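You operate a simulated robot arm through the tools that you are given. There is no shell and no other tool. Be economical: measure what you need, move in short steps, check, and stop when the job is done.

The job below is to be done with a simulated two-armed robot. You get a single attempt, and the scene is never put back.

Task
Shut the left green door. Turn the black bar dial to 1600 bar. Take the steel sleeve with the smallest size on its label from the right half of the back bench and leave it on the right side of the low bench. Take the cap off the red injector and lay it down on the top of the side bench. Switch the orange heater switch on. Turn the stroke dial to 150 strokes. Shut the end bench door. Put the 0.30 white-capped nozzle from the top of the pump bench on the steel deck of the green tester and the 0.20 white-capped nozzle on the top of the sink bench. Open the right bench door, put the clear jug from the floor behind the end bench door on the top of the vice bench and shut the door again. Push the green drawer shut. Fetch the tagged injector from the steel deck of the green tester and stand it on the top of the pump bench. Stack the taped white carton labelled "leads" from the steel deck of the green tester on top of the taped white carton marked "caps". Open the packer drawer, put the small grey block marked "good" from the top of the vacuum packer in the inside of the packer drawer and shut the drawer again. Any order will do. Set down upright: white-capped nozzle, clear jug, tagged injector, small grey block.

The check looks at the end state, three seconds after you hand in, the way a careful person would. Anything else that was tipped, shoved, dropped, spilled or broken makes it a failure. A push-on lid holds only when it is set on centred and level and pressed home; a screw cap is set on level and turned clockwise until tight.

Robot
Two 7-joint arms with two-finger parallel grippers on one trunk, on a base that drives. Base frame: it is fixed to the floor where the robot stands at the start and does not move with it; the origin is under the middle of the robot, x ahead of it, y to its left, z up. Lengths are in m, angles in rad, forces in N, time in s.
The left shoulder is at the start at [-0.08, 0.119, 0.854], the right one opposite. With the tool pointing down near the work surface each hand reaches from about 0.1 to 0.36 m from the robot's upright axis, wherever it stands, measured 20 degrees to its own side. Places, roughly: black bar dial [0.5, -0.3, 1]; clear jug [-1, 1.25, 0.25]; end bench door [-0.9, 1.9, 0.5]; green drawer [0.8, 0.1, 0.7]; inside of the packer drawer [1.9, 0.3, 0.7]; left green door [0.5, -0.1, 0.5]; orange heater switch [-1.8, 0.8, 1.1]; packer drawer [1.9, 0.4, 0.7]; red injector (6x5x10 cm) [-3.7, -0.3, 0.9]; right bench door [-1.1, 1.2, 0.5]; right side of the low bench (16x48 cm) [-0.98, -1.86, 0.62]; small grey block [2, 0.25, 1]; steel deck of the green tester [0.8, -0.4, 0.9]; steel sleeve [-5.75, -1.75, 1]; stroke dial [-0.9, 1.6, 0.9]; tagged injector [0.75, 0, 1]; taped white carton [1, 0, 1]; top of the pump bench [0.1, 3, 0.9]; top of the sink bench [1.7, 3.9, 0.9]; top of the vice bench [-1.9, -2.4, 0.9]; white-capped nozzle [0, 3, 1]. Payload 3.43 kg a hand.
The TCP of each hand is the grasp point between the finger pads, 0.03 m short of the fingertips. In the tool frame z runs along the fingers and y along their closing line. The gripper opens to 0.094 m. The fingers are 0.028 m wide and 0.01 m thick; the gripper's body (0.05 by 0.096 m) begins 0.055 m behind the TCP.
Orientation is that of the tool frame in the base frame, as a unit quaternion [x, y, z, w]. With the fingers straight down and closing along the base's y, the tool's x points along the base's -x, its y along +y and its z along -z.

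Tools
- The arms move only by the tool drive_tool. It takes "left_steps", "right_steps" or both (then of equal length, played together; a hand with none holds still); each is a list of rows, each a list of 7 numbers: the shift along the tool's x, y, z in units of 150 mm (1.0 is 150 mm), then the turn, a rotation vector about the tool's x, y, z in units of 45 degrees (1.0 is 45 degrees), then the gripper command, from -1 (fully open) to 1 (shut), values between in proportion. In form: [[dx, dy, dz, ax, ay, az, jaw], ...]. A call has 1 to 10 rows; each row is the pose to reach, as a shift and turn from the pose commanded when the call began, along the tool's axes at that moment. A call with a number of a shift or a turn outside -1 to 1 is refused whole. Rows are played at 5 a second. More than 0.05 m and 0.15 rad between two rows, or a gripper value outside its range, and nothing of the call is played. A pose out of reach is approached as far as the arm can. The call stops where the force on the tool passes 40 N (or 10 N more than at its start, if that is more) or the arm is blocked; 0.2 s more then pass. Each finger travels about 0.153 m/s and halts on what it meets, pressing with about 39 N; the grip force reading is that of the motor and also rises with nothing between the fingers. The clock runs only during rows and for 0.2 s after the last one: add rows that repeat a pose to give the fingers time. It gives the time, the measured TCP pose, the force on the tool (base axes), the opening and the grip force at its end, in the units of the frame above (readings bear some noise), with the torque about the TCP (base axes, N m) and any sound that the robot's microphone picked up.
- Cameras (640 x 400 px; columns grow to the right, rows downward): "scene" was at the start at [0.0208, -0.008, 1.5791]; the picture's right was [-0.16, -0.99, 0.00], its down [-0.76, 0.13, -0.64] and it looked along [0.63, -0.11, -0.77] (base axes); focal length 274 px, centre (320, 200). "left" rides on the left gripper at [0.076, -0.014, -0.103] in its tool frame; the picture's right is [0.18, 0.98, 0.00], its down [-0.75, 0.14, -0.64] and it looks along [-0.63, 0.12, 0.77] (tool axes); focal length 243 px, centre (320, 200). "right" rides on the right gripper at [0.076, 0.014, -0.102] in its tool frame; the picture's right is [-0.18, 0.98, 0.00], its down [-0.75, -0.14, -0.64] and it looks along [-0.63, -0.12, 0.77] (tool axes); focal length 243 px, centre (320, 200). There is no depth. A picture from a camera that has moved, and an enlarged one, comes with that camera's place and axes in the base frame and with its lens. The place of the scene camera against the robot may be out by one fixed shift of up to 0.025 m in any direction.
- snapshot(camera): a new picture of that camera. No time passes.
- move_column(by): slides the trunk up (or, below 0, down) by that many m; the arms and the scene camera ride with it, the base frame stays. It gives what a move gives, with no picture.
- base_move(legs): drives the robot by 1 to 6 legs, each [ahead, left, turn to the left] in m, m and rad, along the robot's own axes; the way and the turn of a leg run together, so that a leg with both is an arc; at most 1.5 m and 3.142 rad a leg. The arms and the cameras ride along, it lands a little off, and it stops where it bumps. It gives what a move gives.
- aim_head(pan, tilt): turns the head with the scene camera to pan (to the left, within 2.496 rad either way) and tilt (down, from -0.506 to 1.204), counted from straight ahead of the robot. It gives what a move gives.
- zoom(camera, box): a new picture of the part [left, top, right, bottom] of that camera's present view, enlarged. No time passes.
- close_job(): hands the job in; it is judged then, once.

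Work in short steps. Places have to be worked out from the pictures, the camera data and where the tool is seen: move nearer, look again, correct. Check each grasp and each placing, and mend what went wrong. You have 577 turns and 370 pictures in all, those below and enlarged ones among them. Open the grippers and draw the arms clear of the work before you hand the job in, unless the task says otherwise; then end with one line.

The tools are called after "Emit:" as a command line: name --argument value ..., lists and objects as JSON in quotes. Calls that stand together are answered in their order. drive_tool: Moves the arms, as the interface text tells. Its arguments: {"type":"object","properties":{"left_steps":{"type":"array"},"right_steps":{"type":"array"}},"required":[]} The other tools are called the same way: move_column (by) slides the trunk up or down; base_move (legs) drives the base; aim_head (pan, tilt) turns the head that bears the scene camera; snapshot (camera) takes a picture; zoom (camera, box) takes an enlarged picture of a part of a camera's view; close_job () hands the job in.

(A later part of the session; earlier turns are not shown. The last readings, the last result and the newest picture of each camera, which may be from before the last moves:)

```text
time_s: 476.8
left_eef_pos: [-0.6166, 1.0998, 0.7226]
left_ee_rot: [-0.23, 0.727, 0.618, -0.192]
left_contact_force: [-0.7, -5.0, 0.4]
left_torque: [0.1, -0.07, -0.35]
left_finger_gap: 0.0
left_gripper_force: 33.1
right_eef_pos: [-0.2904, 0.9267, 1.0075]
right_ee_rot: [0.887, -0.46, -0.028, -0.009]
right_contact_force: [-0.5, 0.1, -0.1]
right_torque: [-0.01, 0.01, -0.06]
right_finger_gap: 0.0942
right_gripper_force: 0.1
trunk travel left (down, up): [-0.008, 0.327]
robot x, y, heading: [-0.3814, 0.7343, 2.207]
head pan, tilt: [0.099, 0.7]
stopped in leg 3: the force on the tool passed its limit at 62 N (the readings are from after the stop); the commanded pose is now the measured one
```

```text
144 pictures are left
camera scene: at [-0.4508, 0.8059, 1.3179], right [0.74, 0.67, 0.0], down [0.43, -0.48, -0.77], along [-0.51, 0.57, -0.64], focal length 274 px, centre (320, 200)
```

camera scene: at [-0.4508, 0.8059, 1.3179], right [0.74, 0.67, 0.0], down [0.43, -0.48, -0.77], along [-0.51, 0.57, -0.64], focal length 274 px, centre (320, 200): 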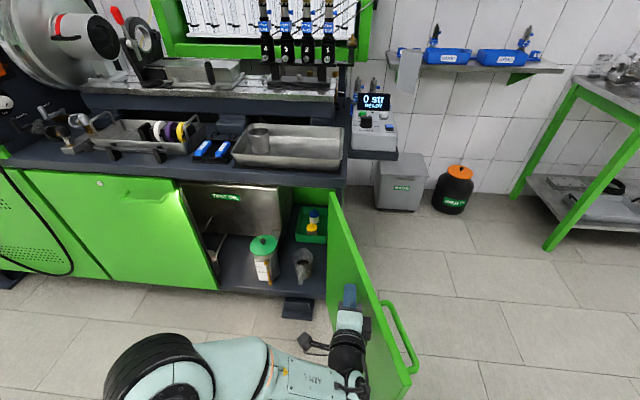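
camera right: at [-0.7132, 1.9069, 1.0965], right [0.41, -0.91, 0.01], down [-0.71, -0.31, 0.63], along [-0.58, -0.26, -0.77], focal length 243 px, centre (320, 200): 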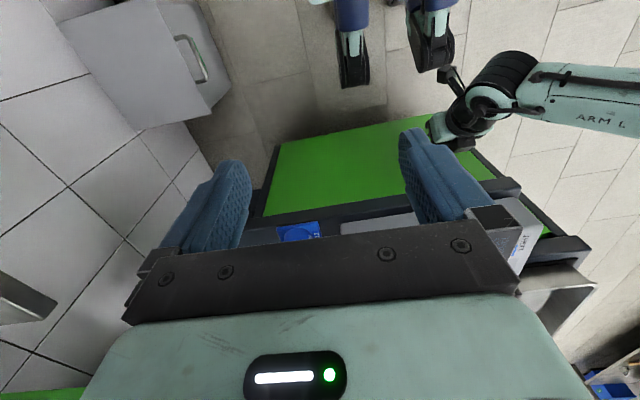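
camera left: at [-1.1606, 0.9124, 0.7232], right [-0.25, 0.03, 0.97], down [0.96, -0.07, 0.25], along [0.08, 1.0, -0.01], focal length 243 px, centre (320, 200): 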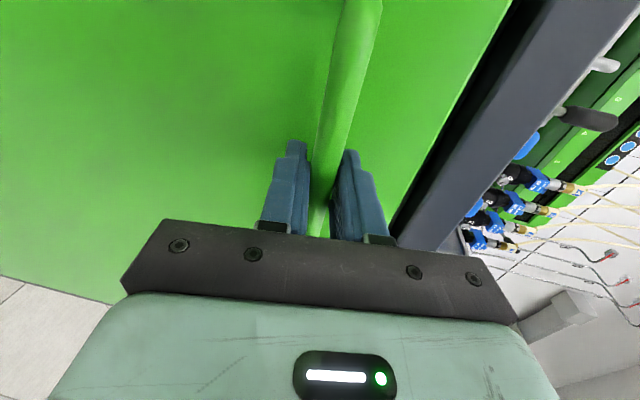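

Door is now ~115° open. I retract the left hand, back out, shift left in front of the opening, and pitch the right hand 45°.

Emit:
base_move --legs '[[-0.15, 0, 0], [0, 0.33, 0]]'

Emit:
drive_tool --left_steps '[[0, 0, -0.2, 0, 0, 0, 1], [0, 0.1, -0.4, 0, 0, 0, 1], [-0.0, 0.2, -0.6, 0, 0, 0, 1], [0, 0.3, -0.6, 0, 0, 0, 1], [0, 0.4, -0.6, 0, 0, 0, 1], [0, 0.4, -0.6, 0, 0, 0, 1]]' --right_steps '[[-0.2, 0.1, 0.1, 0, -0.17, 0, -1], [-0.4, 0.2, 0.2, 0, -0.34, 0, -1], [-0.6, 0.2, 0.35, 0, -0.51, 0, -1], [-0.8, 0.2, 0.5, 0, -0.68, 0, -1], [-0.95, 0.2, 0.7, 0, -0.85, 0, -1], [-1, 0.2, 0.9, 0, -1, 0, -1]]'

Emit:
snapshot --camera "scene"

Emit:
snapshot --camera "right"

```text
time_s: 481.2
left_eef_pos: [-0.795, 0.7821, 0.7233]
left_ee_rot: [-0.229, 0.727, 0.618, -0.192]
left_contact_force: [0.5, 0.5, 0.1]
left_torque: [0.01, 0.01, 0.01]
left_finger_gap: 0.0
left_gripper_force: 33.0
right_eef_pos: [-0.4679, 0.6081, 1.0061]
right_ee_rot: [0.887, -0.461, -0.028, -0.008]
right_contact_force: [0.0, -0.5, 0.5]
right_torque: [0.02, 0.01, -0.01]
right_finger_gap: 0.094
right_gripper_force: 0.0
trunk travel left (down, up): [-0.008, 0.327]
robot x, y, heading: [-0.5567, 0.4175, 2.203]
head pan, tilt: [0.099, 0.7]
```

```text
time_s: 482.6
left_eef_pos: [-0.7489, 0.7168, 0.7971]
left_ee_rot: [-0.229, 0.727, 0.618, -0.191]
left_contact_force: [0.3, 0.4, -0.9]
left_torque: [0.01, -0.02, -0.01]
left_finger_gap: 0.0
left_gripper_force: 33.0
right_eef_pos: [-0.583, 0.7216, 0.8795]
right_ee_rot: [0.809, -0.422, -0.365, -0.185]
right_contact_force: [0.1, -0.4, 0.7]
right_torque: [0.03, -0.01, 0.03]
right_finger_gap: 0.094
right_gripper_force: 0.0
trunk travel left (down, up): [-0.008, 0.327]
robot x, y, heading: [-0.5584, 0.4156, 2.204]
head pan, tilt: [0.099, 0.7]
```

```text
143 pictures are left
camera scene: at [-0.629, 0.4876, 1.3179], right [0.74, 0.67, 0.0], down [0.43, -0.48, -0.76], along [-0.51, 0.57, -0.64], focal length 274 px, centre (320, 200)
```

scene: 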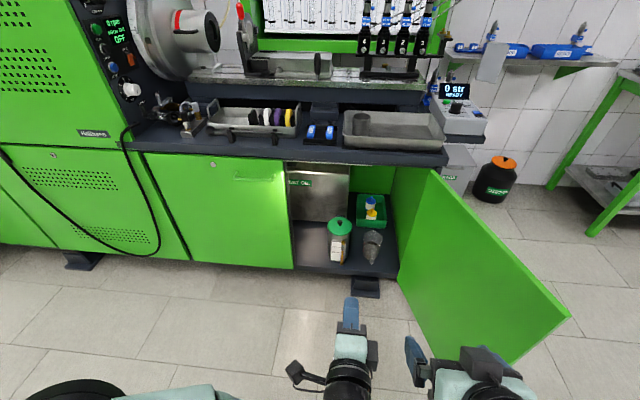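

```text
142 pictures are left
camera right: at [-0.5212, 0.6092, 0.8901], right [-0.87, -0.47, 0.15], down [0.11, 0.1, 0.99], along [-0.48, 0.88, -0.04], focal length 243 px, centre (320, 200)
```

right: 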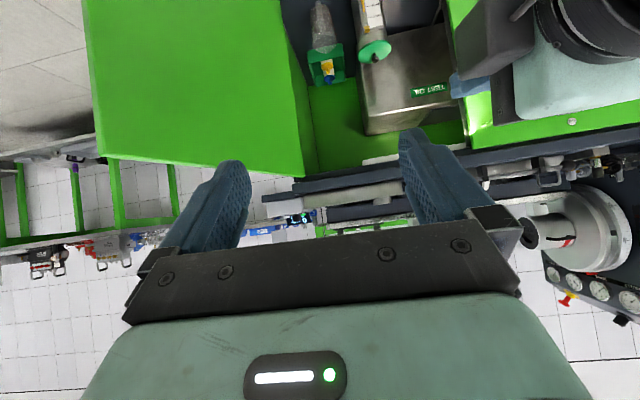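

I move the left hand aside, then lower the right hand toward jug height while still outside.

Emit:
drive_tool --left_steps '[[0.25, 0, -0.1, 0, 0, 0, 1], [0.5, 0, -0.2, 0, 0, 0, 1], [0.75, 0, -0.3, 0, 0, 0, 1], [0.9, 0, -0.4, 0, 0, 0, 1]]' --right_steps '[[0.2, 0, 0.2, 0, 0, 0, -1], [0.4, 0, 0.4, 0, 0, 0, -1], [0.6, 0, 0.6, 0, 0, 0, -1], [0.8, 0, 0.8, 0, 0, 0, -1]]'

Emit:
drive_tool --right_steps '[[0.2, 0, 0.2, 0, 0, 0, -1], [0.4, 0, 0.4, 0, 0, 0, -1], [0.6, 0, 0.6, 0, 0, 0, -1], [0.8, 0, 0.8, 0, 0, 0, -1]]'

Emit:
base_move --legs '[[0.18, -0.02, 0]]'

Emit:
snapshot --camera "right"

Emit:
snapshot --camera "scene"

```text
time_s: 483.6
left_eef_pos: [-0.8386, 0.6264, 0.8325]
left_ee_rot: [-0.23, 0.728, 0.617, -0.191]
left_contact_force: [-0.5, 0.0, 0.2]
left_torque: [0.03, 0.01, 0.01]
left_finger_gap: 0.0
left_gripper_force: 33.1
left hand out of reach, approached as far as the arm can: row 3, 4
right_eef_pos: [-0.6106, 0.7464, 0.7289]
right_ee_rot: [0.809, -0.422, -0.365, -0.184]
right_contact_force: [-0.5, -0.2, 0.0]
right_torque: [0.01, 0.01, 0.03]
right_finger_gap: 0.0942
right_gripper_force: 0.0
right hand out of reach, approached as far as the arm can: row 3, 4
trunk travel left (down, up): [-0.008, 0.327]
robot x, y, heading: [-0.5573, 0.4174, 2.21]
head pan, tilt: [0.099, 0.7]
```

```text
time_s: 484.6
left_eef_pos: [-0.8381, 0.6273, 0.832]
left_ee_rot: [-0.23, 0.728, 0.617, -0.191]
left_contact_force: [-0.1, -0.3, 0.0]
left_torque: [-0.04, 0.02, 0.0]
left_finger_gap: 0.0
left_gripper_force: 32.8
right_eef_pos: [-0.638, 0.7744, 0.5612]
right_ee_rot: [0.808, -0.423, -0.366, -0.184]
right_contact_force: [0.5, 0.2, -0.5]
right_torque: [0.02, -0.01, -0.01]
right_finger_gap: 0.0941
right_gripper_force: 0.0
right hand out of reach, approached as far as the arm can: row 1, 2, 3, 4
trunk travel left (down, up): [-0.008, 0.327]
robot x, y, heading: [-0.5566, 0.4171, 2.208]
head pan, tilt: [0.099, 0.7]
```

```text
time_s: 486.2
left_eef_pos: [-0.9314, 0.7845, 0.8317]
left_ee_rot: [-0.23, 0.728, 0.617, -0.192]
left_contact_force: [0.1, 0.1, 0.8]
left_torque: [0.02, -0.01, -0.01]
left_finger_gap: 0.0002
left_gripper_force: 33.2
right_eef_pos: [-0.7303, 0.933, 0.5608]
right_ee_rot: [0.809, -0.421, -0.365, -0.185]
right_contact_force: [0.0, -0.5, 0.1]
right_torque: [0.02, 0.0, -0.03]
right_finger_gap: 0.0942
right_gripper_force: 0.0
trunk travel left (down, up): [-0.008, 0.327]
robot x, y, heading: [-0.6488, 0.5713, 2.206]
head pan, tilt: [0.099, 0.7]
```

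```text
141 pictures are left
camera right: at [-0.6683, 0.8207, 0.5729], right [-0.87, -0.47, 0.15], down [0.11, 0.11, 0.99], along [-0.48, 0.88, -0.04], focal length 243 px, centre (320, 200)
```

right: 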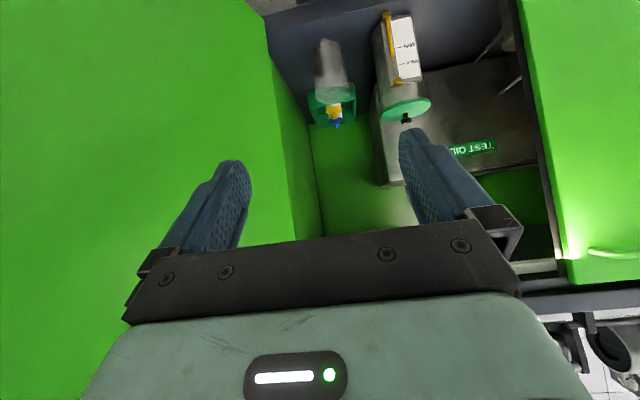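

```text
140 pictures are left
camera scene: at [-0.7213, 0.6462, 1.3179], right [0.74, 0.67, 0.0], down [0.43, -0.48, -0.76], along [-0.51, 0.57, -0.64], focal length 274 px, centre (320, 200)
```

scene: 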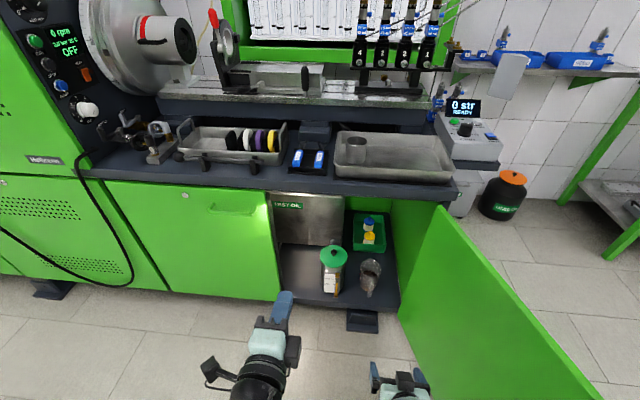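

Jug rim triangulates to ≈(-1.055,1.36,0.27). I advance slightly and lower the right hand further outside the cabinet.

Emit:
base_move --legs '[[0.1, 0, 0]]'

Emit:
drive_tool --right_steps '[[0.15, 0, 0.22, 0, 0, 0, -1], [0.3, 0, 0.44, 0, 0, 0, -1], [0.45, 0, 0.66, 0, 0, 0, -1], [0.6, 0, 0.88, 0, 0, 0, -1]]'

Emit:
drive_tool --right_steps '[[0.2, 0, 0.2, 0, 0, 0, -1], [0.4, 0, 0.4, 0, 0, 0, -1], [0.6, 0, 0.5, 0, 0, 0, -1]]'

Emit:
snapshot --camera "right"

```text
time_s: 487.3
left_eef_pos: [-0.9919, 0.8674, 0.8321]
left_ee_rot: [-0.229, 0.727, 0.618, -0.191]
left_contact_force: [-0.3, 0.7, 0.1]
left_torque: [0.0, 0.03, 0.02]
left_finger_gap: 0.0
left_gripper_force: 33.2
right_eef_pos: [-0.7894, 1.0146, 0.56]
right_ee_rot: [0.809, -0.422, -0.365, -0.184]
right_contact_force: [0.1, 0.0, 0.3]
right_torque: [0.02, -0.01, -0.01]
right_finger_gap: 0.0937
right_gripper_force: 0.1
trunk travel left (down, up): [-0.008, 0.327]
robot x, y, heading: [-0.7114, 0.6605, 2.21]
head pan, tilt: [0.099, 0.7]
```

```text
time_s: 488.3
left_eef_pos: [-0.9907, 0.8677, 0.8318]
left_ee_rot: [-0.23, 0.728, 0.617, -0.191]
left_contact_force: [0.1, 0.3, 0.2]
left_torque: [-0.01, -0.01, 0.02]
left_finger_gap: 0.0002
left_gripper_force: 32.7
right_eef_pos: [-0.8105, 1.0455, 0.4021]
right_ee_rot: [0.809, -0.422, -0.366, -0.184]
right_contact_force: [-0.4, 0.1, -0.3]
right_torque: [-0.02, 0.0, -0.01]
right_finger_gap: 0.0939
right_gripper_force: 0.1
trunk travel left (down, up): [-0.008, 0.327]
robot x, y, heading: [-0.712, 0.6564, 2.207]
head pan, tilt: [0.099, 0.7]
```

```text
time_s: 489.1
left_eef_pos: [-0.9916, 0.8676, 0.8315]
left_ee_rot: [-0.23, 0.728, 0.617, -0.192]
left_contact_force: [0.5, -0.1, -0.4]
left_torque: [-0.01, -0.02, 0.02]
left_finger_gap: 0.0001
left_gripper_force: 33.5
right_eef_pos: [-0.8381, 1.0165, 0.3694]
right_ee_rot: [0.809, -0.422, -0.365, -0.184]
right_contact_force: [-0.1, 0.6, 1.2]
right_torque: [-0.03, 0.02, 0.0]
right_finger_gap: 0.0938
right_gripper_force: 0.0
right hand out of reach, approached as far as the arm can: row 1, 2, 3
trunk travel left (down, up): [-0.008, 0.327]
robot x, y, heading: [-0.7085, 0.6565, 2.202]
head pan, tilt: [0.099, 0.7]
```

```text
139 pictures are left
camera right: at [-0.7763, 0.9044, 0.3809], right [-0.87, -0.47, 0.15], down [0.11, 0.11, 0.99], along [-0.48, 0.88, -0.04], focal length 243 px, centre (320, 200)
```

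right: 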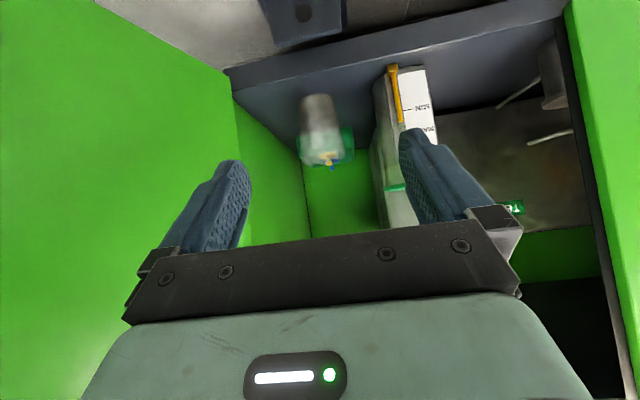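

Jug rim confirmed at (-1.055,1.366,0.273). I extend forward/down with the arm while still outside.

Emit:
drive_tool --right_steps '[[-0.05, 0, 0.25, 0, 0, 0, -1], [-0.1, 0, 0.5, 0, 0, 0, -1], [-0.1, 0, 0.75, 0, 0, 0, -1], [-0.05, 0, 0.95, 0, 0, 0, -1]]'

Emit:
snapshot --camera "right"

Emit:
snapshot --camera "scene"

```text
time_s: 490.1
left_eef_pos: [-0.9908, 0.8685, 0.8312]
left_ee_rot: [-0.229, 0.728, 0.617, -0.192]
left_contact_force: [0.2, 0.5, -0.5]
left_torque: [-0.03, 0.02, 0.01]
left_finger_gap: 0.0
left_gripper_force: 32.4
right_eef_pos: [-0.9075, 1.0543, 0.3702]
right_ee_rot: [0.81, -0.422, -0.364, -0.184]
right_contact_force: [-1.3, 0.0, -1.0]
right_torque: [0.01, 0.02, 0.03]
right_finger_gap: 0.094
right_gripper_force: 0.0
right hand out of reach, approached as far as the arm can: row 1, 2, 3, 4
trunk travel left (down, up): [-0.008, 0.327]
robot x, y, heading: [-0.713, 0.6592, 2.205]
head pan, tilt: [0.099, 0.7]
```

```text
138 pictures are left
camera right: at [-0.8453, 0.9426, 0.3826], right [-0.87, -0.46, 0.15], down [0.11, 0.11, 0.99], along [-0.47, 0.88, -0.04], focal length 243 px, centre (320, 200)
```

right: 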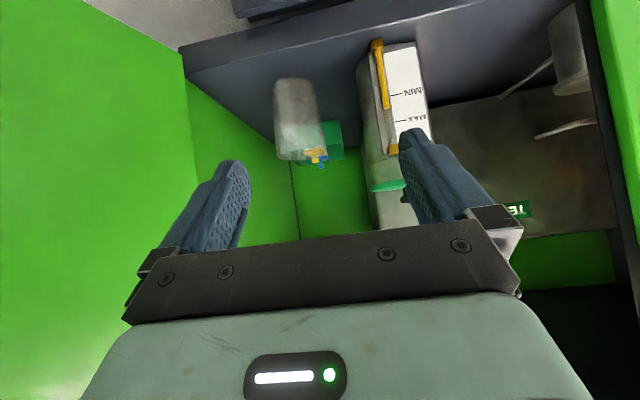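

```text
137 pictures are left
camera scene: at [-0.7816, 0.728, 1.3179], right [0.74, 0.67, 0.0], down [0.43, -0.48, -0.76], along [-0.51, 0.57, -0.64], focal length 274 px, centre (320, 200)
```

scene: 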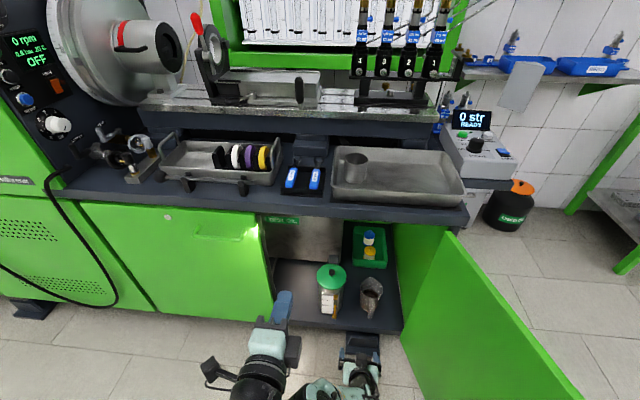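

The arm seems joint-limited at this low pitched pose. I zoom on the jug to decide the grasp.

Emit:
zoom --camera "right" --box '[230, 50, 380, 190]'

Emit:
zoom --camera "scene" --box '[310, 240, 420, 340]'

```text
2.86 times, centred on (305, 120) of right
camera zoom: at [-0.8453, 0.9426, 0.3826], right [-0.87, -0.46, 0.15], down [0.11, 0.11, 0.99], along [-0.47, 0.88, -0.04], focal length 693 px, centre (363, 429)
```

zoom: 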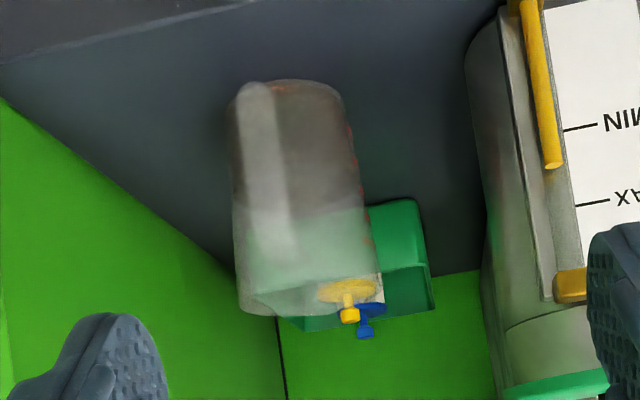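

```text
4.00 times, centred on (365, 290) of scene
camera zoom: at [-0.7816, 0.728, 1.3179], right [0.74, 0.67, 0.0], down [0.43, -0.48, -0.76], along [-0.51, 0.57, -0.64], focal length 1094 px, centre (140, -160)
```

zoom: 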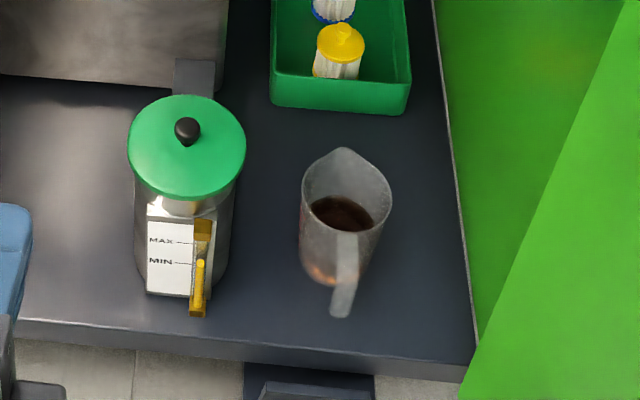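

Body is 8–10 cm wide (too wide to straddle), so I'll pinch its rim wall with a vertical hand. I re-level the right hand and test how low it can go.

Emit:
drive_tool --right_steps '[[-0.1, -0.1, -0.2, 0, 0.17, 0, -1], [-0.15, -0.2, -0.4, 0, 0.34, 0, -1], [-0.2, -0.3, -0.5, 0, 0.51, 0, -1], [-0.2, -0.4, -0.5, 0, 0.68, 0, -1], [-0.2, -0.4, -0.5, 0, 0.85, 0, -1], [-0.2, -0.4, -0.5, 0, 1, 0, -1]]'

Emit:
drive_tool --right_steps '[[0, 0, 0.25, 0, 0.05, 0, -1], [0, 0, 0.5, 0, 0.08, 0, -1], [0, 0, 0.75, 0, 0.08, 0, -1], [0, 0, 1, 0, 0.08, 0, -1]]'

Emit:
snapshot --camera "right"

```text
time_s: 491.5
left_eef_pos: [-0.991, 0.8677, 0.8317]
left_ee_rot: [-0.23, 0.728, 0.617, -0.191]
left_contact_force: [-0.1, 0.3, 0.5]
left_torque: [0.05, 0.0, 0.01]
left_finger_gap: 0.0
left_gripper_force: 33.1
right_eef_pos: [-0.8369, 1.056, 0.4452]
right_ee_rot: [0.887, -0.461, -0.027, -0.009]
right_contact_force: [0.2, -0.1, 1.4]
right_torque: [0.01, 0.01, -0.03]
right_finger_gap: 0.094
right_gripper_force: 0.1
trunk travel left (down, up): [-0.008, 0.327]
robot x, y, heading: [-0.7126, 0.6568, 2.205]
head pan, tilt: [0.099, 0.7]
```

```text
time_s: 492.5
left_eef_pos: [-0.9908, 0.8668, 0.8319]
left_ee_rot: [-0.23, 0.728, 0.617, -0.192]
left_contact_force: [-0.3, -1.0, -0.4]
left_torque: [0.01, 0.01, 0.02]
left_finger_gap: 0.0
left_gripper_force: 32.8
right_eef_pos: [-0.8445, 1.0026, 0.3587]
right_ee_rot: [0.888, -0.46, 0.001, 0.005]
right_contact_force: [-0.1, 0.3, 0.3]
right_torque: [-0.03, -0.01, -0.01]
right_finger_gap: 0.0939
right_gripper_force: 0.0
right hand out of reach, approached as far as the arm can: row 1, 2, 3, 4
trunk travel left (down, up): [-0.008, 0.327]
robot x, y, heading: [-0.7142, 0.6587, 2.203]
head pan, tilt: [0.099, 0.7]
```

```text
134 pictures are left
camera right: at [-0.8126, 0.933, 0.4618], right [-0.91, -0.42, 0.01], down [-0.32, 0.7, 0.64], along [-0.27, 0.58, -0.77], focal length 243 px, centre (320, 200)
```

right: 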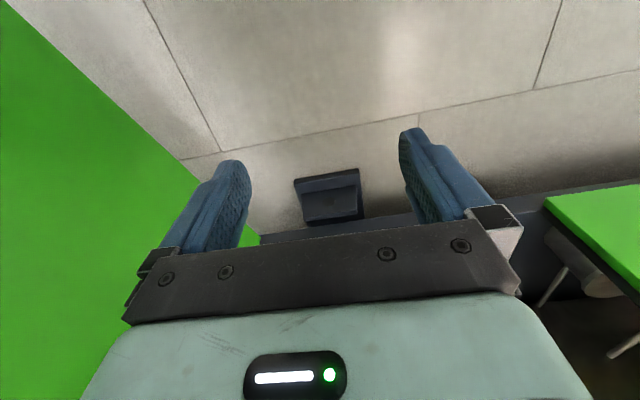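

Perhaps the elbow-fold limit matters at short range. I raise, extend further forward to f≈0.5, and lower there (still in front of the jug).

Emit:
drive_tool --right_steps '[[-0.1, 0, -0.3, 0, 0, 0, -1], [-0.3, 0, -0.5, 0, 0, 0, -1], [-0.6, 0, -0.5, 0, 0, 0, -1], [-0.9, 0, -0.4, 0, 0, 0, -1], [-0.9, 0, -0.1, 0, 0, 0, -1], [-0.9, 0, 0.2, 0, 0, 0, -1], [-0.9, 0, 0.4, 0, 0, 0, -1]]'

Emit:
snapshot --camera "right"

Emit:
snapshot --camera "scene"

```text
time_s: 494.1
left_eef_pos: [-0.9909, 0.8682, 0.8313]
left_ee_rot: [-0.23, 0.728, 0.617, -0.191]
left_contact_force: [1.0, -0.1, -0.9]
left_torque: [-0.02, -0.01, 0.01]
left_finger_gap: 0.0
left_gripper_force: 32.8
right_eef_pos: [-0.9044, 1.0168, 0.3861]
right_ee_rot: [0.888, -0.46, 0.0, 0.006]
right_contact_force: [0.5, 0.0, -0.4]
right_torque: [-0.01, 0.02, -0.02]
right_finger_gap: 0.094
right_gripper_force: 0.0
right hand out of reach, approached as far as the arm can: row 3, 4, 5, 6, 7
trunk travel left (down, up): [-0.008, 0.327]
robot x, y, heading: [-0.7104, 0.6605, 2.203]
head pan, tilt: [0.099, 0.7]
```

```text
133 pictures are left
camera right: at [-0.8717, 0.9488, 0.4881], right [-0.91, -0.42, 0.01], down [-0.32, 0.7, 0.64], along [-0.27, 0.58, -0.77], focal length 243 px, centre (320, 200)
```

right: 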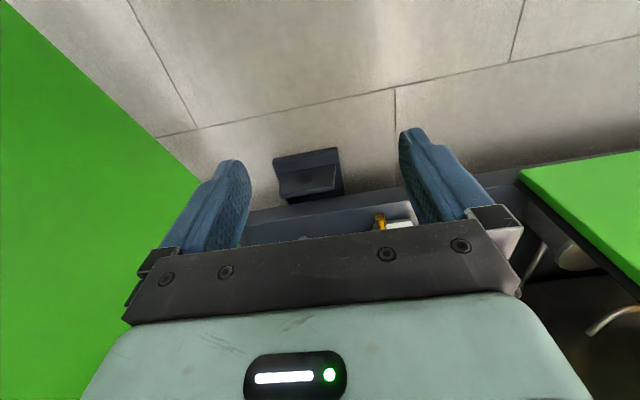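

```text
132 pictures are left
camera scene: at [-0.7816, 0.728, 1.3179], right [0.74, 0.67, 0.0], down [0.43, -0.48, -0.76], along [-0.51, 0.57, -0.64], focal length 274 px, centre (320, 200)
```

scene: 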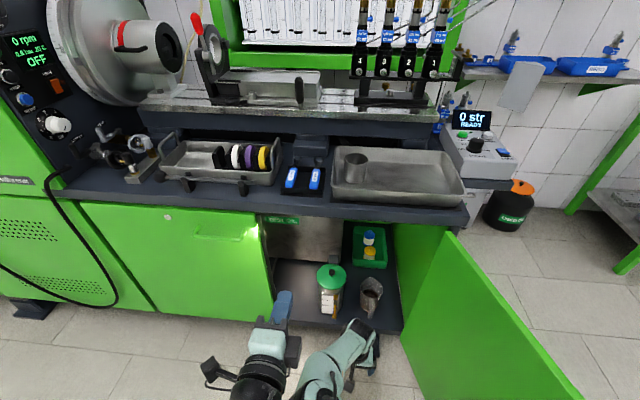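

Still limited at z≈0.39. I test how low the vertical hand can go closer in (f≈0.25) to understand the limit.

Emit:
drive_tool --right_steps '[[0.3, -0.1, -0.1, 0, 0, 0, -1], [0.6, -0.3, -0.1, 0, 0, 0, -1], [0.9, -0.5, 0, 0, 0, 0, -1], [0.9, -0.5, 0.3, 0, 0, 0, -1], [0.9, -0.5, 0.6, 0, 0, 0, -1], [0.9, -0.5, 0.9, 0, 0, 0, -1]]'

```text
refused: row 2 steps farther than a row can; nothing moved
```

Emit:
drive_tool --right_steps '[[0.25, -0.1, -0.1, 0, 0, 0, -1], [0.5, -0.2, -0.1, 0, 0, 0, -1], [0.75, -0.35, 0, 0, 0, 0, -1], [0.9, -0.5, 0.2, 0, 0, 0, -1], [0.9, -0.5, 0.5, 0, 0, 0, -1], [0.9, -0.5, 0.8, 0, 0, 0, -1]]'

```text
time_s: 495.7
left_eef_pos: [-0.9907, 0.8676, 0.8312]
left_ee_rot: [-0.229, 0.729, 0.617, -0.192]
left_contact_force: [-0.6, 0.6, 0.2]
left_torque: [0.02, 0.02, 0.03]
left_finger_gap: 0.0001
left_gripper_force: 33.2
right_eef_pos: [-0.7744, 0.9239, 0.3097]
right_ee_rot: [0.888, -0.46, 0.001, 0.004]
right_contact_force: [-0.4, 0.0, 8.3]
right_torque: [-0.6, -0.4, -0.03]
right_finger_gap: 0.094
right_gripper_force: 0.0
right hand out of reach, approached as far as the arm can: row 5, 6
trunk travel left (down, up): [-0.008, 0.327]
robot x, y, heading: [-0.7099, 0.6539, 2.208]
head pan, tilt: [0.099, 0.7]
stopped in row 6 (right hand): the force on the tool passed its limit at 43 N (the readings are from after the stop); the commanded pose is now the measured one
```

Limits look like a local elbow configuration. I'll extend the right arm nearly straight forward at mid height with ~60° pitch, then lower from there.

Emit:
drive_tool --right_steps '[[0, 0, -0.3, 0, 0, 0, -1], [0, 0, -0.6, 0, -0.1, 0, -1], [-0.1, 0, -0.9, 0, -0.25, 0, -1], [-0.3, 0, -1, 0, -0.42, 0, -1], [-0.5, 0, -1, 0, -0.59, 0, -1], [-0.7, 0, -1, 0, -0.76, 0, -1], [-0.85, 0, -1, 0, -0.9, 0, -1], [-1, 0, -1, 0, -1, 0, -1]]'

Emit:
drive_tool --right_steps '[[-0.1, 0, 0.2, 0, -0.1, 0, -1], [-0.2, 0, 0.4, 0, -0.2, 0, -1], [-0.3, 0, 0.6, 0, -0.3, 0, -1], [-0.4, 0, 0.8, 0, -0.3, 0, -1]]'

Emit:
drive_tool --right_steps '[[0.2, 0, 0.1, 0, 0, 0, -1], [0.45, 0, 0.2, 0, 0, 0, -1], [0.7, 0, 0.3, 0, 0, 0, -1], [0.95, 0, 0.4, 0, 0, 0, -1]]'

Emit:
snapshot --camera "scene"

```text
time_s: 497.5
left_eef_pos: [-1.0277, 0.842, 0.7933]
left_ee_rot: [-0.268, 0.745, 0.569, -0.221]
left_contact_force: [0.1, 0.2, -0.4]
left_torque: [-0.02, 0.02, -0.02]
left_finger_gap: 0.0
left_gripper_force: 32.7
right_eef_pos: [-0.8678, 1.053, 0.471]
right_ee_rot: [0.81, -0.437, -0.353, -0.165]
right_contact_force: [-0.7, 0.6, -0.1]
right_torque: [0.02, 0.02, 0.03]
right_finger_gap: 0.0941
right_gripper_force: 0.0
trunk travel left (down, up): [-0.008, 0.327]
robot x, y, heading: [-0.7103, 0.6551, 2.206]
head pan, tilt: [0.099, 0.7]
```

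```text
time_s: 498.5
left_eef_pos: [-0.9897, 0.8686, 0.8317]
left_ee_rot: [-0.23, 0.728, 0.617, -0.19]
left_contact_force: [0.4, 0.1, -0.2]
left_torque: [0.04, 0.03, -0.01]
left_finger_gap: 0.0
left_gripper_force: 33.3
right_eef_pos: [-0.9365, 1.1287, 0.4386]
right_ee_rot: [0.775, -0.402, -0.434, -0.221]
right_contact_force: [0.3, -0.6, 0.2]
right_torque: [0.04, 0.0, -0.01]
right_finger_gap: 0.094
right_gripper_force: 0.0
right hand out of reach, approached as far as the arm can: row 3, 4
trunk travel left (down, up): [-0.008, 0.327]
robot x, y, heading: [-0.7103, 0.6551, 2.208]
head pan, tilt: [0.099, 0.7]
```

```text
time_s: 499.5
left_eef_pos: [-0.9908, 0.8675, 0.8306]
left_ee_rot: [-0.229, 0.728, 0.617, -0.191]
left_contact_force: [0.6, 0.1, 0.8]
left_torque: [0.0, 0.0, -0.04]
left_finger_gap: 0.0
left_gripper_force: 33.1
right_eef_pos: [-0.9254, 1.0611, 0.394]
right_ee_rot: [0.775, -0.402, -0.434, -0.222]
right_contact_force: [-0.8, 0.1, 1.0]
right_torque: [-0.01, 0.03, 0.01]
right_finger_gap: 0.0942
right_gripper_force: 0.1
right hand out of reach, approached as far as the arm can: row 1, 2, 3, 4
trunk travel left (down, up): [-0.008, 0.327]
robot x, y, heading: [-0.7118, 0.6532, 2.209]
head pan, tilt: [0.099, 0.7]
```

```text
131 pictures are left
camera scene: at [-0.7816, 0.728, 1.3179], right [0.74, 0.67, 0.0], down [0.43, -0.48, -0.76], along [-0.51, 0.57, -0.64], focal length 274 px, centre (320, 200)
```

scene: 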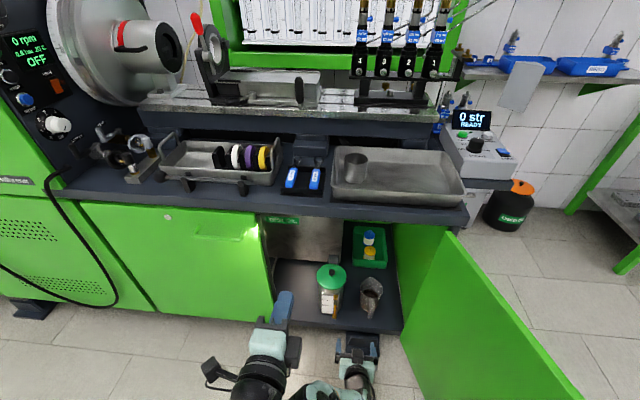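

The right arm seems folded inward (elbow toward centre). I raise the right hand to see and reset its posture.

Emit:
drive_tool --right_steps '[[-0.2, -0.1, -0.2, 0, 0.17, 0, -1], [-0.4, -0.2, -0.4, 0, 0.34, 0, -1], [-0.6, -0.3, -0.5, 0, 0.51, 0, -1], [-0.75, -0.4, -0.6, 0, 0.68, 0, -1], [-0.85, -0.5, -0.7, 0, 0.85, 0, -1], [-0.95, -0.6, -0.8, 0, 1, 0, -1]]'

Emit:
drive_tool --right_steps '[[0.1, -0.1, -0.3, 0, 0.1, 0, -1], [0.3, -0.2, -0.5, 0, 0.2, 0, -1], [0.4, -0.3, -0.8, 0, 0.3, 0, -1], [0.5, -0.4, -1, 0, 0.3, 0, -1]]'

Emit:
aim_head --pan -0.3 --tilt 1.1

Emit:
snapshot --camera "scene"

```text
time_s: 500.9
left_eef_pos: [-0.9903, 0.868, 0.8318]
left_ee_rot: [-0.229, 0.729, 0.617, -0.191]
left_contact_force: [-0.4, 0.8, 0.5]
left_torque: [0.01, -0.02, 0.0]
left_finger_gap: 0.0
left_gripper_force: 33.1
right_eef_pos: [-0.8374, 1.0872, 0.5751]
right_ee_rot: [0.881, -0.457, -0.107, -0.05]
right_contact_force: [1.5, -0.7, -0.1]
right_torque: [0.0, 0.0, 0.01]
right_finger_gap: 0.0942
right_gripper_force: 0.1
right hand out of reach, approached as far as the arm can: row 4, 5
trunk travel left (down, up): [-0.008, 0.327]
robot x, y, heading: [-0.7092, 0.6577, 2.204]
head pan, tilt: [0.099, 0.7]
```

```text
time_s: 501.9
left_eef_pos: [-0.99, 0.8661, 0.8312]
left_ee_rot: [-0.229, 0.728, 0.617, -0.192]
left_contact_force: [-0.8, 0.8, 0.1]
left_torque: [-0.01, -0.01, 0.03]
left_finger_gap: 0.0002
left_gripper_force: 33.1
right_eef_pos: [-0.728, 1.0318, 0.7057]
right_ee_rot: [0.888, -0.46, 0.001, 0.003]
right_contact_force: [-0.6, -0.5, -1.3]
right_torque: [0.0, -0.01, -0.05]
right_finger_gap: 0.0938
right_gripper_force: 0.1
trunk travel left (down, up): [-0.008, 0.327]
robot x, y, heading: [-0.7143, 0.6569, 2.204]
head pan, tilt: [0.099, 0.7]
```

```text
time_s: 502.8
left_eef_pos: [-0.9905, 0.8688, 0.8305]
left_ee_rot: [-0.229, 0.729, 0.616, -0.191]
left_contact_force: [-0.5, -0.5, 0.2]
left_torque: [-0.01, 0.01, -0.01]
left_finger_gap: 0.0
left_gripper_force: 33.1
right_eef_pos: [-0.7297, 1.0336, 0.7054]
right_ee_rot: [0.888, -0.46, 0.001, 0.004]
right_contact_force: [-0.9, 0.2, -0.4]
right_torque: [0.01, 0.0, -0.02]
right_finger_gap: 0.0938
right_gripper_force: 0.1
trunk travel left (down, up): [-0.008, 0.327]
robot x, y, heading: [-0.7116, 0.6557, 2.206]
head pan, tilt: [-0.3, 1.1]
```

```text
130 pictures are left
camera scene: at [-0.7455, 0.7246, 1.2879], right [0.94, 0.33, 0.0], down [0.29, -0.84, -0.45], along [-0.15, 0.43, -0.89], focal length 274 px, centre (320, 200)
```

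scene: 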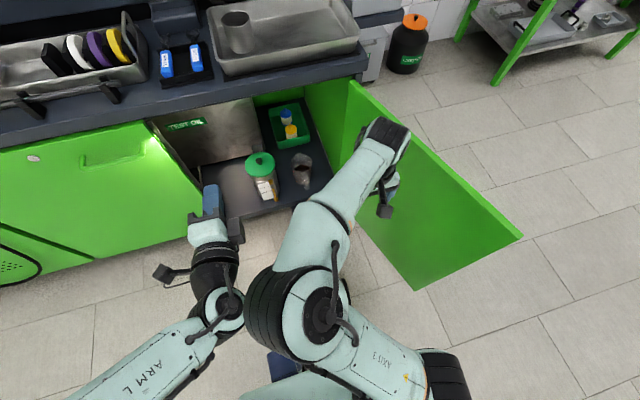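

The right elbow is folded inward, so I'll use the left arm (elbow outward) for the jug. First park the right hand high and out to the right.

Emit:
drive_tool --right_steps '[[0.05, -0.15, -0.25, 0, 0, 0, -1], [0.1, -0.3, -0.5, 0, 0, 0, -1], [0.1, -0.5, -0.7, 0, 0, 0, -1], [0.1, -0.7, -0.9, 0, 0, 0, -1], [0.1, -0.9, -1, 0, 0, 0, -1]]'

Emit:
drive_tool --right_steps '[[0, -0.2, -0.2, 0, 0, 0, -1], [0, -0.4, -0.4, 0, 0, 0, -1], [0, -0.6, -0.6, 0, 0, 0, -1], [0, -0.6, -0.8, 0, 0, 0, -1]]'

Emit:
snapshot --camera "scene"

```text
time_s: 504.0
left_eef_pos: [-0.9906, 0.8686, 0.8324]
left_ee_rot: [-0.229, 0.729, 0.617, -0.192]
left_contact_force: [-0.3, -0.4, -0.9]
left_torque: [0.06, -0.01, 0.03]
left_finger_gap: 0.0
left_gripper_force: 32.8
right_eef_pos: [-0.6096, 1.1012, 0.8532]
right_ee_rot: [0.888, -0.459, 0.001, 0.003]
right_contact_force: [0.2, -0.6, 0.4]
right_torque: [0.0, 0.01, 0.02]
right_finger_gap: 0.0941
right_gripper_force: 0.1
trunk travel left (down, up): [-0.008, 0.327]
robot x, y, heading: [-0.7082, 0.6562, 2.203]
head pan, tilt: [-0.3, 1.1]
```

```text
time_s: 505.0
left_eef_pos: [-0.9897, 0.8668, 0.832]
left_ee_rot: [-0.228, 0.728, 0.617, -0.193]
left_contact_force: [-0.2, -0.3, 0.0]
left_torque: [0.01, 0.01, -0.02]
left_finger_gap: 0.0002
left_gripper_force: 32.9
right_eef_pos: [-0.556, 1.1391, 0.9232]
right_ee_rot: [0.888, -0.46, 0.0, 0.004]
right_contact_force: [0.2, 0.5, -0.3]
right_torque: [0.01, 0.04, 0.01]
right_finger_gap: 0.0941
right_gripper_force: 0.1
right hand out of reach, approached as far as the arm can: row 3, 4
trunk travel left (down, up): [-0.008, 0.327]
robot x, y, heading: [-0.7115, 0.655, 2.205]
head pan, tilt: [-0.3, 1.1]
```

```text
129 pictures are left
camera scene: at [-0.7452, 0.7246, 1.2879], right [0.94, 0.33, 0.0], down [0.29, -0.84, -0.45], along [-0.15, 0.43, -0.89], focal length 274 px, centre (320, 200)
```

scene: 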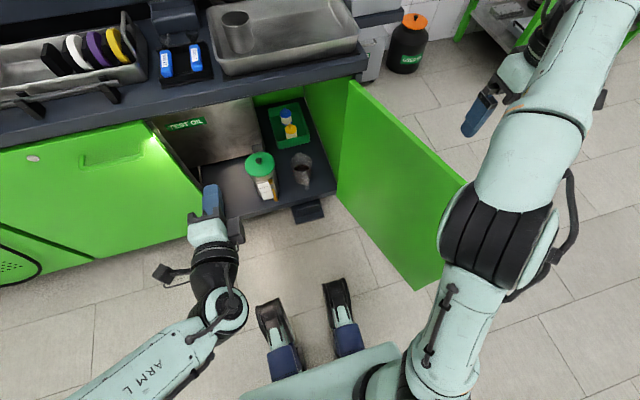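

The right arm is nearly straight now. I bring the hand back toward the robot's right side so the elbow can settle outward.

Emit:
drive_tool --right_steps '[[0.25, 0, 0, 0, 0, 0, -1], [0.5, 0, 0, 0, 0, 0, -1], [0.75, 0.1, 0, 0, 0, 0, -1], [0.95, 0.25, 0, 0, 0, 0, -1], [1, 0.5, 0, 0, 0, 0, -1]]'

Emit:
snapshot --camera "scene"

```text
time_s: 506.2
left_eef_pos: [-0.9903, 0.8678, 0.8313]
left_ee_rot: [-0.229, 0.728, 0.617, -0.191]
left_contact_force: [-0.2, -0.2, -0.2]
left_torque: [0.0, -0.01, 0.02]
left_finger_gap: 0.0
left_gripper_force: 33.0
right_eef_pos: [-0.531, 0.976, 0.9242]
right_ee_rot: [0.888, -0.46, -0.002, 0.003]
right_contact_force: [-0.2, 0.3, -0.4]
right_torque: [0.02, -0.02, 0.01]
right_finger_gap: 0.0938
right_gripper_force: 0.1
trunk travel left (down, up): [-0.008, 0.327]
robot x, y, heading: [-0.7083, 0.6572, 2.2]
head pan, tilt: [-0.3, 1.1]
```

```text
128 pictures are left
camera scene: at [-0.7457, 0.7243, 1.2879], right [0.94, 0.33, 0.0], down [0.29, -0.84, -0.45], along [-0.15, 0.43, -0.89], focal length 274 px, centre (320, 200)
```

scene: 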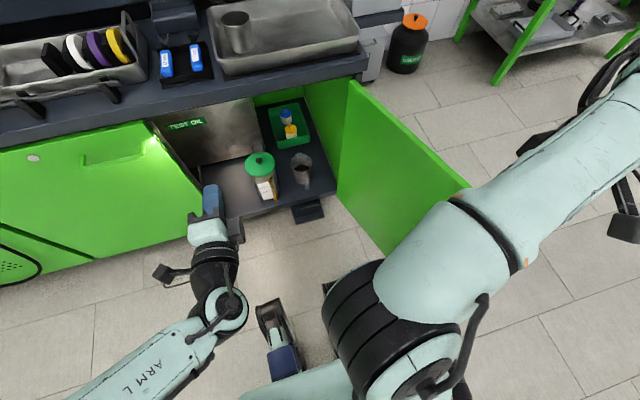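

Right elbow is high, OK. Now the left: unroll it, set ~45° pitch, open, and test lowering.

Emit:
drive_tool --left_steps '[[0, 0, 0, 0, 0, -0.17, 0], [0, 0, 0, 0, 0, -0.34, -1], [0, 0, 0, 0, 0, -0.51, -1], [0, 0, 0, 0, 0, -0.68, -1], [0, 0, 0, 0, 0, -0.85, -1], [0, 0, 0, 0, 0, -1, -1]]'

Emit:
drive_tool --left_steps '[[0, 0, 0, 0, 0, -0.17, -1], [0, 0, 0, 0, 0, -0.34, -1], [0, 0, 0, 0, 0, -0.51, -1], [0, 0, 0, 0, 0, -0.68, -1], [0, 0, 0, 0, 0, -0.85, -1], [0, 0, 0, 0, 0, -1, -1]]'

Emit:
drive_tool --left_steps '[[0.2, 0, 0.1, 0, 0.17, 0, -1], [0.45, 0, 0.2, 0, 0.34, 0, -1], [0.7, 0, 0.3, 0, 0.51, 0, -1], [0.95, 0, 0.4, 0, 0.68, 0, -1]]'

Emit:
drive_tool --left_steps '[[0.22, 0, 0.22, 0, 0, 0, -1], [0.44, 0, 0.44, 0, 0, 0, -1], [0.66, 0, 0.66, 0, 0, 0, -1], [0.88, 0, 0.88, 0, 0, 0, -1]]'

Emit:
snapshot --camera "scene"

```text
time_s: 507.6
left_eef_pos: [-0.9897, 0.8676, 0.8312]
left_ee_rot: [-0.491, 0.585, 0.643, 0.06]
left_contact_force: [-0.5, 0.2, 0.0]
left_torque: [-0.01, -0.04, 0.0]
left_finger_gap: 0.0941
left_gripper_force: 0.0
right_eef_pos: [-0.5301, 0.9775, 0.9239]
right_ee_rot: [0.888, -0.46, 0.0, 0.004]
right_contact_force: [0.2, -0.2, 0.1]
right_torque: [-0.04, 0.0, 0.01]
right_finger_gap: 0.0939
right_gripper_force: 0.2
trunk travel left (down, up): [-0.008, 0.327]
robot x, y, heading: [-0.7079, 0.6601, 2.201]
head pan, tilt: [-0.3, 1.1]
```

```text
time_s: 509.0
left_eef_pos: [-0.9897, 0.8685, 0.8318]
left_ee_rot: [0.677, -0.353, -0.57, -0.302]
left_contact_force: [0.1, -0.4, -0.2]
left_torque: [-0.03, -0.02, -0.04]
left_finger_gap: 0.0942
left_gripper_force: 0.0
right_eef_pos: [-0.5294, 0.9776, 0.9232]
right_ee_rot: [0.888, -0.46, -0.001, 0.004]
right_contact_force: [0.9, 0.3, -0.5]
right_torque: [-0.02, -0.01, -0.01]
right_finger_gap: 0.0938
right_gripper_force: 0.0
trunk travel left (down, up): [-0.008, 0.327]
robot x, y, heading: [-0.7094, 0.659, 2.21]
head pan, tilt: [-0.3, 1.1]
```

```text
time_s: 510.0
left_eef_pos: [-1.0102, 0.8988, 0.6818]
left_ee_rot: [0.804, -0.421, -0.37, -0.197]
left_contact_force: [1.0, -1.2, 0.0]
left_torque: [-0.02, 0.01, -0.04]
left_finger_gap: 0.094
left_gripper_force: 0.1
right_eef_pos: [-0.5303, 0.9767, 0.9223]
right_ee_rot: [0.888, -0.459, 0.0, 0.004]
right_contact_force: [0.2, -0.1, 0.6]
right_torque: [0.07, 0.01, -0.02]
right_finger_gap: 0.094
right_gripper_force: 0.1
trunk travel left (down, up): [-0.008, 0.327]
robot x, y, heading: [-0.712, 0.6517, 2.206]
head pan, tilt: [-0.3, 1.1]
```

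```text
time_s: 511.0
left_eef_pos: [-1.016, 0.9083, 0.4943]
left_ee_rot: [0.804, -0.419, -0.373, -0.197]
left_contact_force: [1.9, -0.2, 0.2]
left_torque: [-0.03, 0.04, 0.0]
left_finger_gap: 0.0939
left_gripper_force: 0.0
right_eef_pos: [-0.5299, 0.9765, 0.9239]
right_ee_rot: [0.888, -0.459, 0.0, 0.003]
right_contact_force: [-0.4, -0.6, -0.5]
right_torque: [0.04, 0.0, -0.01]
right_finger_gap: 0.0941
right_gripper_force: 0.1
trunk travel left (down, up): [-0.008, 0.327]
robot x, y, heading: [-0.7097, 0.6592, 2.207]
head pan, tilt: [-0.3, 1.1]
```

```text
127 pictures are left
camera scene: at [-0.7457, 0.7246, 1.2879], right [0.94, 0.33, 0.0], down [0.29, -0.84, -0.45], along [-0.15, 0.43, -0.89], focal length 274 px, centre (320, 200)
```

scene: 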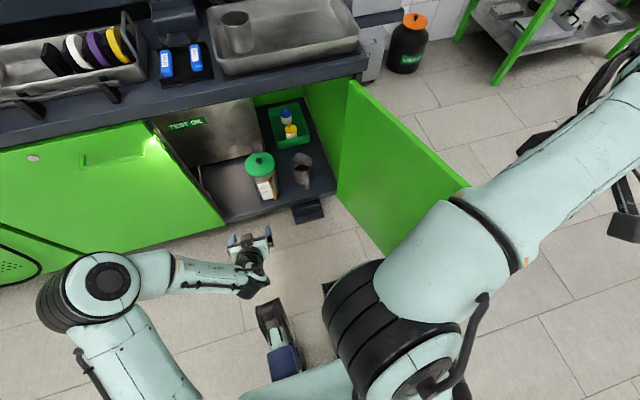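

Left elbow is outward and it lowers fine. I continue lowering/extending to test z≈0.27.

Emit:
drive_tool --left_steps '[[0.1, 0, 0.25, 0, 0, 0, -1], [0.2, 0, 0.5, 0, 0, 0, -1], [0.35, 0, 0.75, 0, 0, 0, -1], [0.5, 0, 1, 0, 0, 0, -1]]'

Emit:
snapshot --camera "left"

```text
time_s: 512.0
left_eef_pos: [-1.0452, 0.9796, 0.3588]
left_ee_rot: [0.807, -0.418, -0.371, -0.192]
left_contact_force: [-0.5, -1.5, -0.7]
left_torque: [0.04, 0.0, -0.02]
left_finger_gap: 0.094
left_gripper_force: 0.1
left hand out of reach, approached as far as the arm can: row 3, 4
right_eef_pos: [-0.5278, 0.9783, 0.9236]
right_ee_rot: [0.888, -0.459, 0.0, 0.005]
right_contact_force: [0.3, 0.1, 0.3]
right_torque: [0.01, 0.05, 0.01]
right_finger_gap: 0.0939
right_gripper_force: 0.0
trunk travel left (down, up): [-0.008, 0.327]
robot x, y, heading: [-0.7087, 0.6572, 2.207]
head pan, tilt: [-0.3, 1.1]
```

```text
126 pictures are left
camera left: at [-0.9602, 0.8847, 0.3675], right [-0.73, -0.66, -0.14], down [-0.12, -0.08, 0.99], along [-0.67, 0.74, -0.02], focal length 243 px, centre (320, 200)
```

left: 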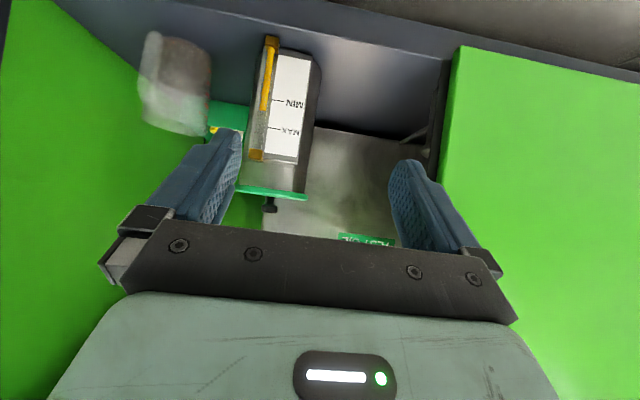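

The forearm hangs from an outward elbow, so low reach should be better further to the left, under the elbow. I test: move the left hand left 0.2 and lower.

Emit:
drive_tool --left_steps '[[-0.1, 0.25, -0.2, 0, 0, 0, -1], [-0.1, 0.5, -0.2, 0, 0, 0, -1], [-0.1, 0.75, -0.2, 0, 0, 0, -1], [-0.1, 1, -0.2, 0, 0, 0, -1], [0.1, 1, -0.1, 0, 0, 0, -1], [0.3, 1, 0.1, 0, 0, 0, -1], [0.5, 1, 0.3, 0, 0, 0, -1], [0.7, 1, 0.5, 0, 0, 0, -1]]'

Emit:
snapshot --camera "scene"

```text
refused: row 1 steps farther than a row can; nothing moved
```

```text
125 pictures are left
camera scene: at [-0.7438, 0.7263, 1.2878], right [0.94, 0.33, 0.0], down [0.29, -0.84, -0.45], along [-0.15, 0.43, -0.89], focal length 274 px, centre (320, 200)
```

scene: 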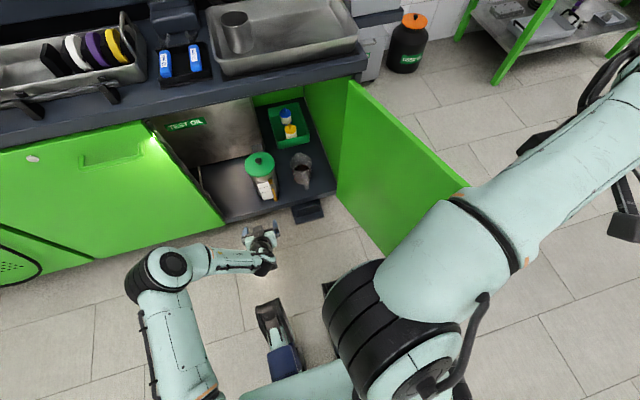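

Retry with smaller rows.

Emit:
drive_tool --left_steps '[[-0.1, 0.2, -0.1, 0, 0, 0, -1], [-0.1, 0.45, -0.2, 0, 0, 0, -1], [-0.1, 0.7, -0.2, 0, 0, 0, -1], [-0.1, 0.95, -0.2, 0, 0, 0, -1], [0.05, 1, -0.05, 0, 0, 0, -1], [0.2, 1, 0.1, 0, 0, 0, -1], [0.4, 1, 0.3, 0, 0, 0, -1], [0.6, 1, 0.5, 0, 0, 0, -1], [0.7, 1, 0.6, 0, 0, 0, -1]]'

Emit:
snapshot --camera "scene"

```text
time_s: 514.0
left_eef_pos: [-1.2068, 0.8933, 0.2279]
left_ee_rot: [0.803, -0.426, -0.362, -0.205]
left_contact_force: [-0.4, -0.3, 0.4]
left_torque: [-0.06, -0.05, 0.02]
left_finger_gap: 0.0939
left_gripper_force: 0.0
left hand out of reach, approached as far as the arm can: row 1, 2, 3, 5, 6, 7, 8, 9
right_eef_pos: [-0.5292, 0.9765, 0.9244]
right_ee_rot: [0.888, -0.459, 0.001, 0.004]
right_contact_force: [0.6, 0.3, -0.3]
right_torque: [0.02, 0.02, 0.03]
right_finger_gap: 0.094
right_gripper_force: 0.0
trunk travel left (down, up): [-0.008, 0.327]
robot x, y, heading: [-0.7098, 0.6573, 2.206]
head pan, tilt: [-0.3, 1.1]
```

```text
124 pictures are left
camera scene: at [-0.7454, 0.7246, 1.2879], right [0.94, 0.33, 0.0], down [0.29, -0.84, -0.45], along [-0.15, 0.43, -0.89], focal length 274 px, centre (320, 200)
```

scene: 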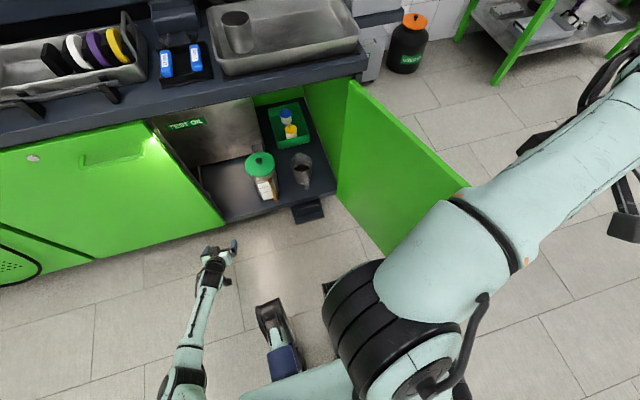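

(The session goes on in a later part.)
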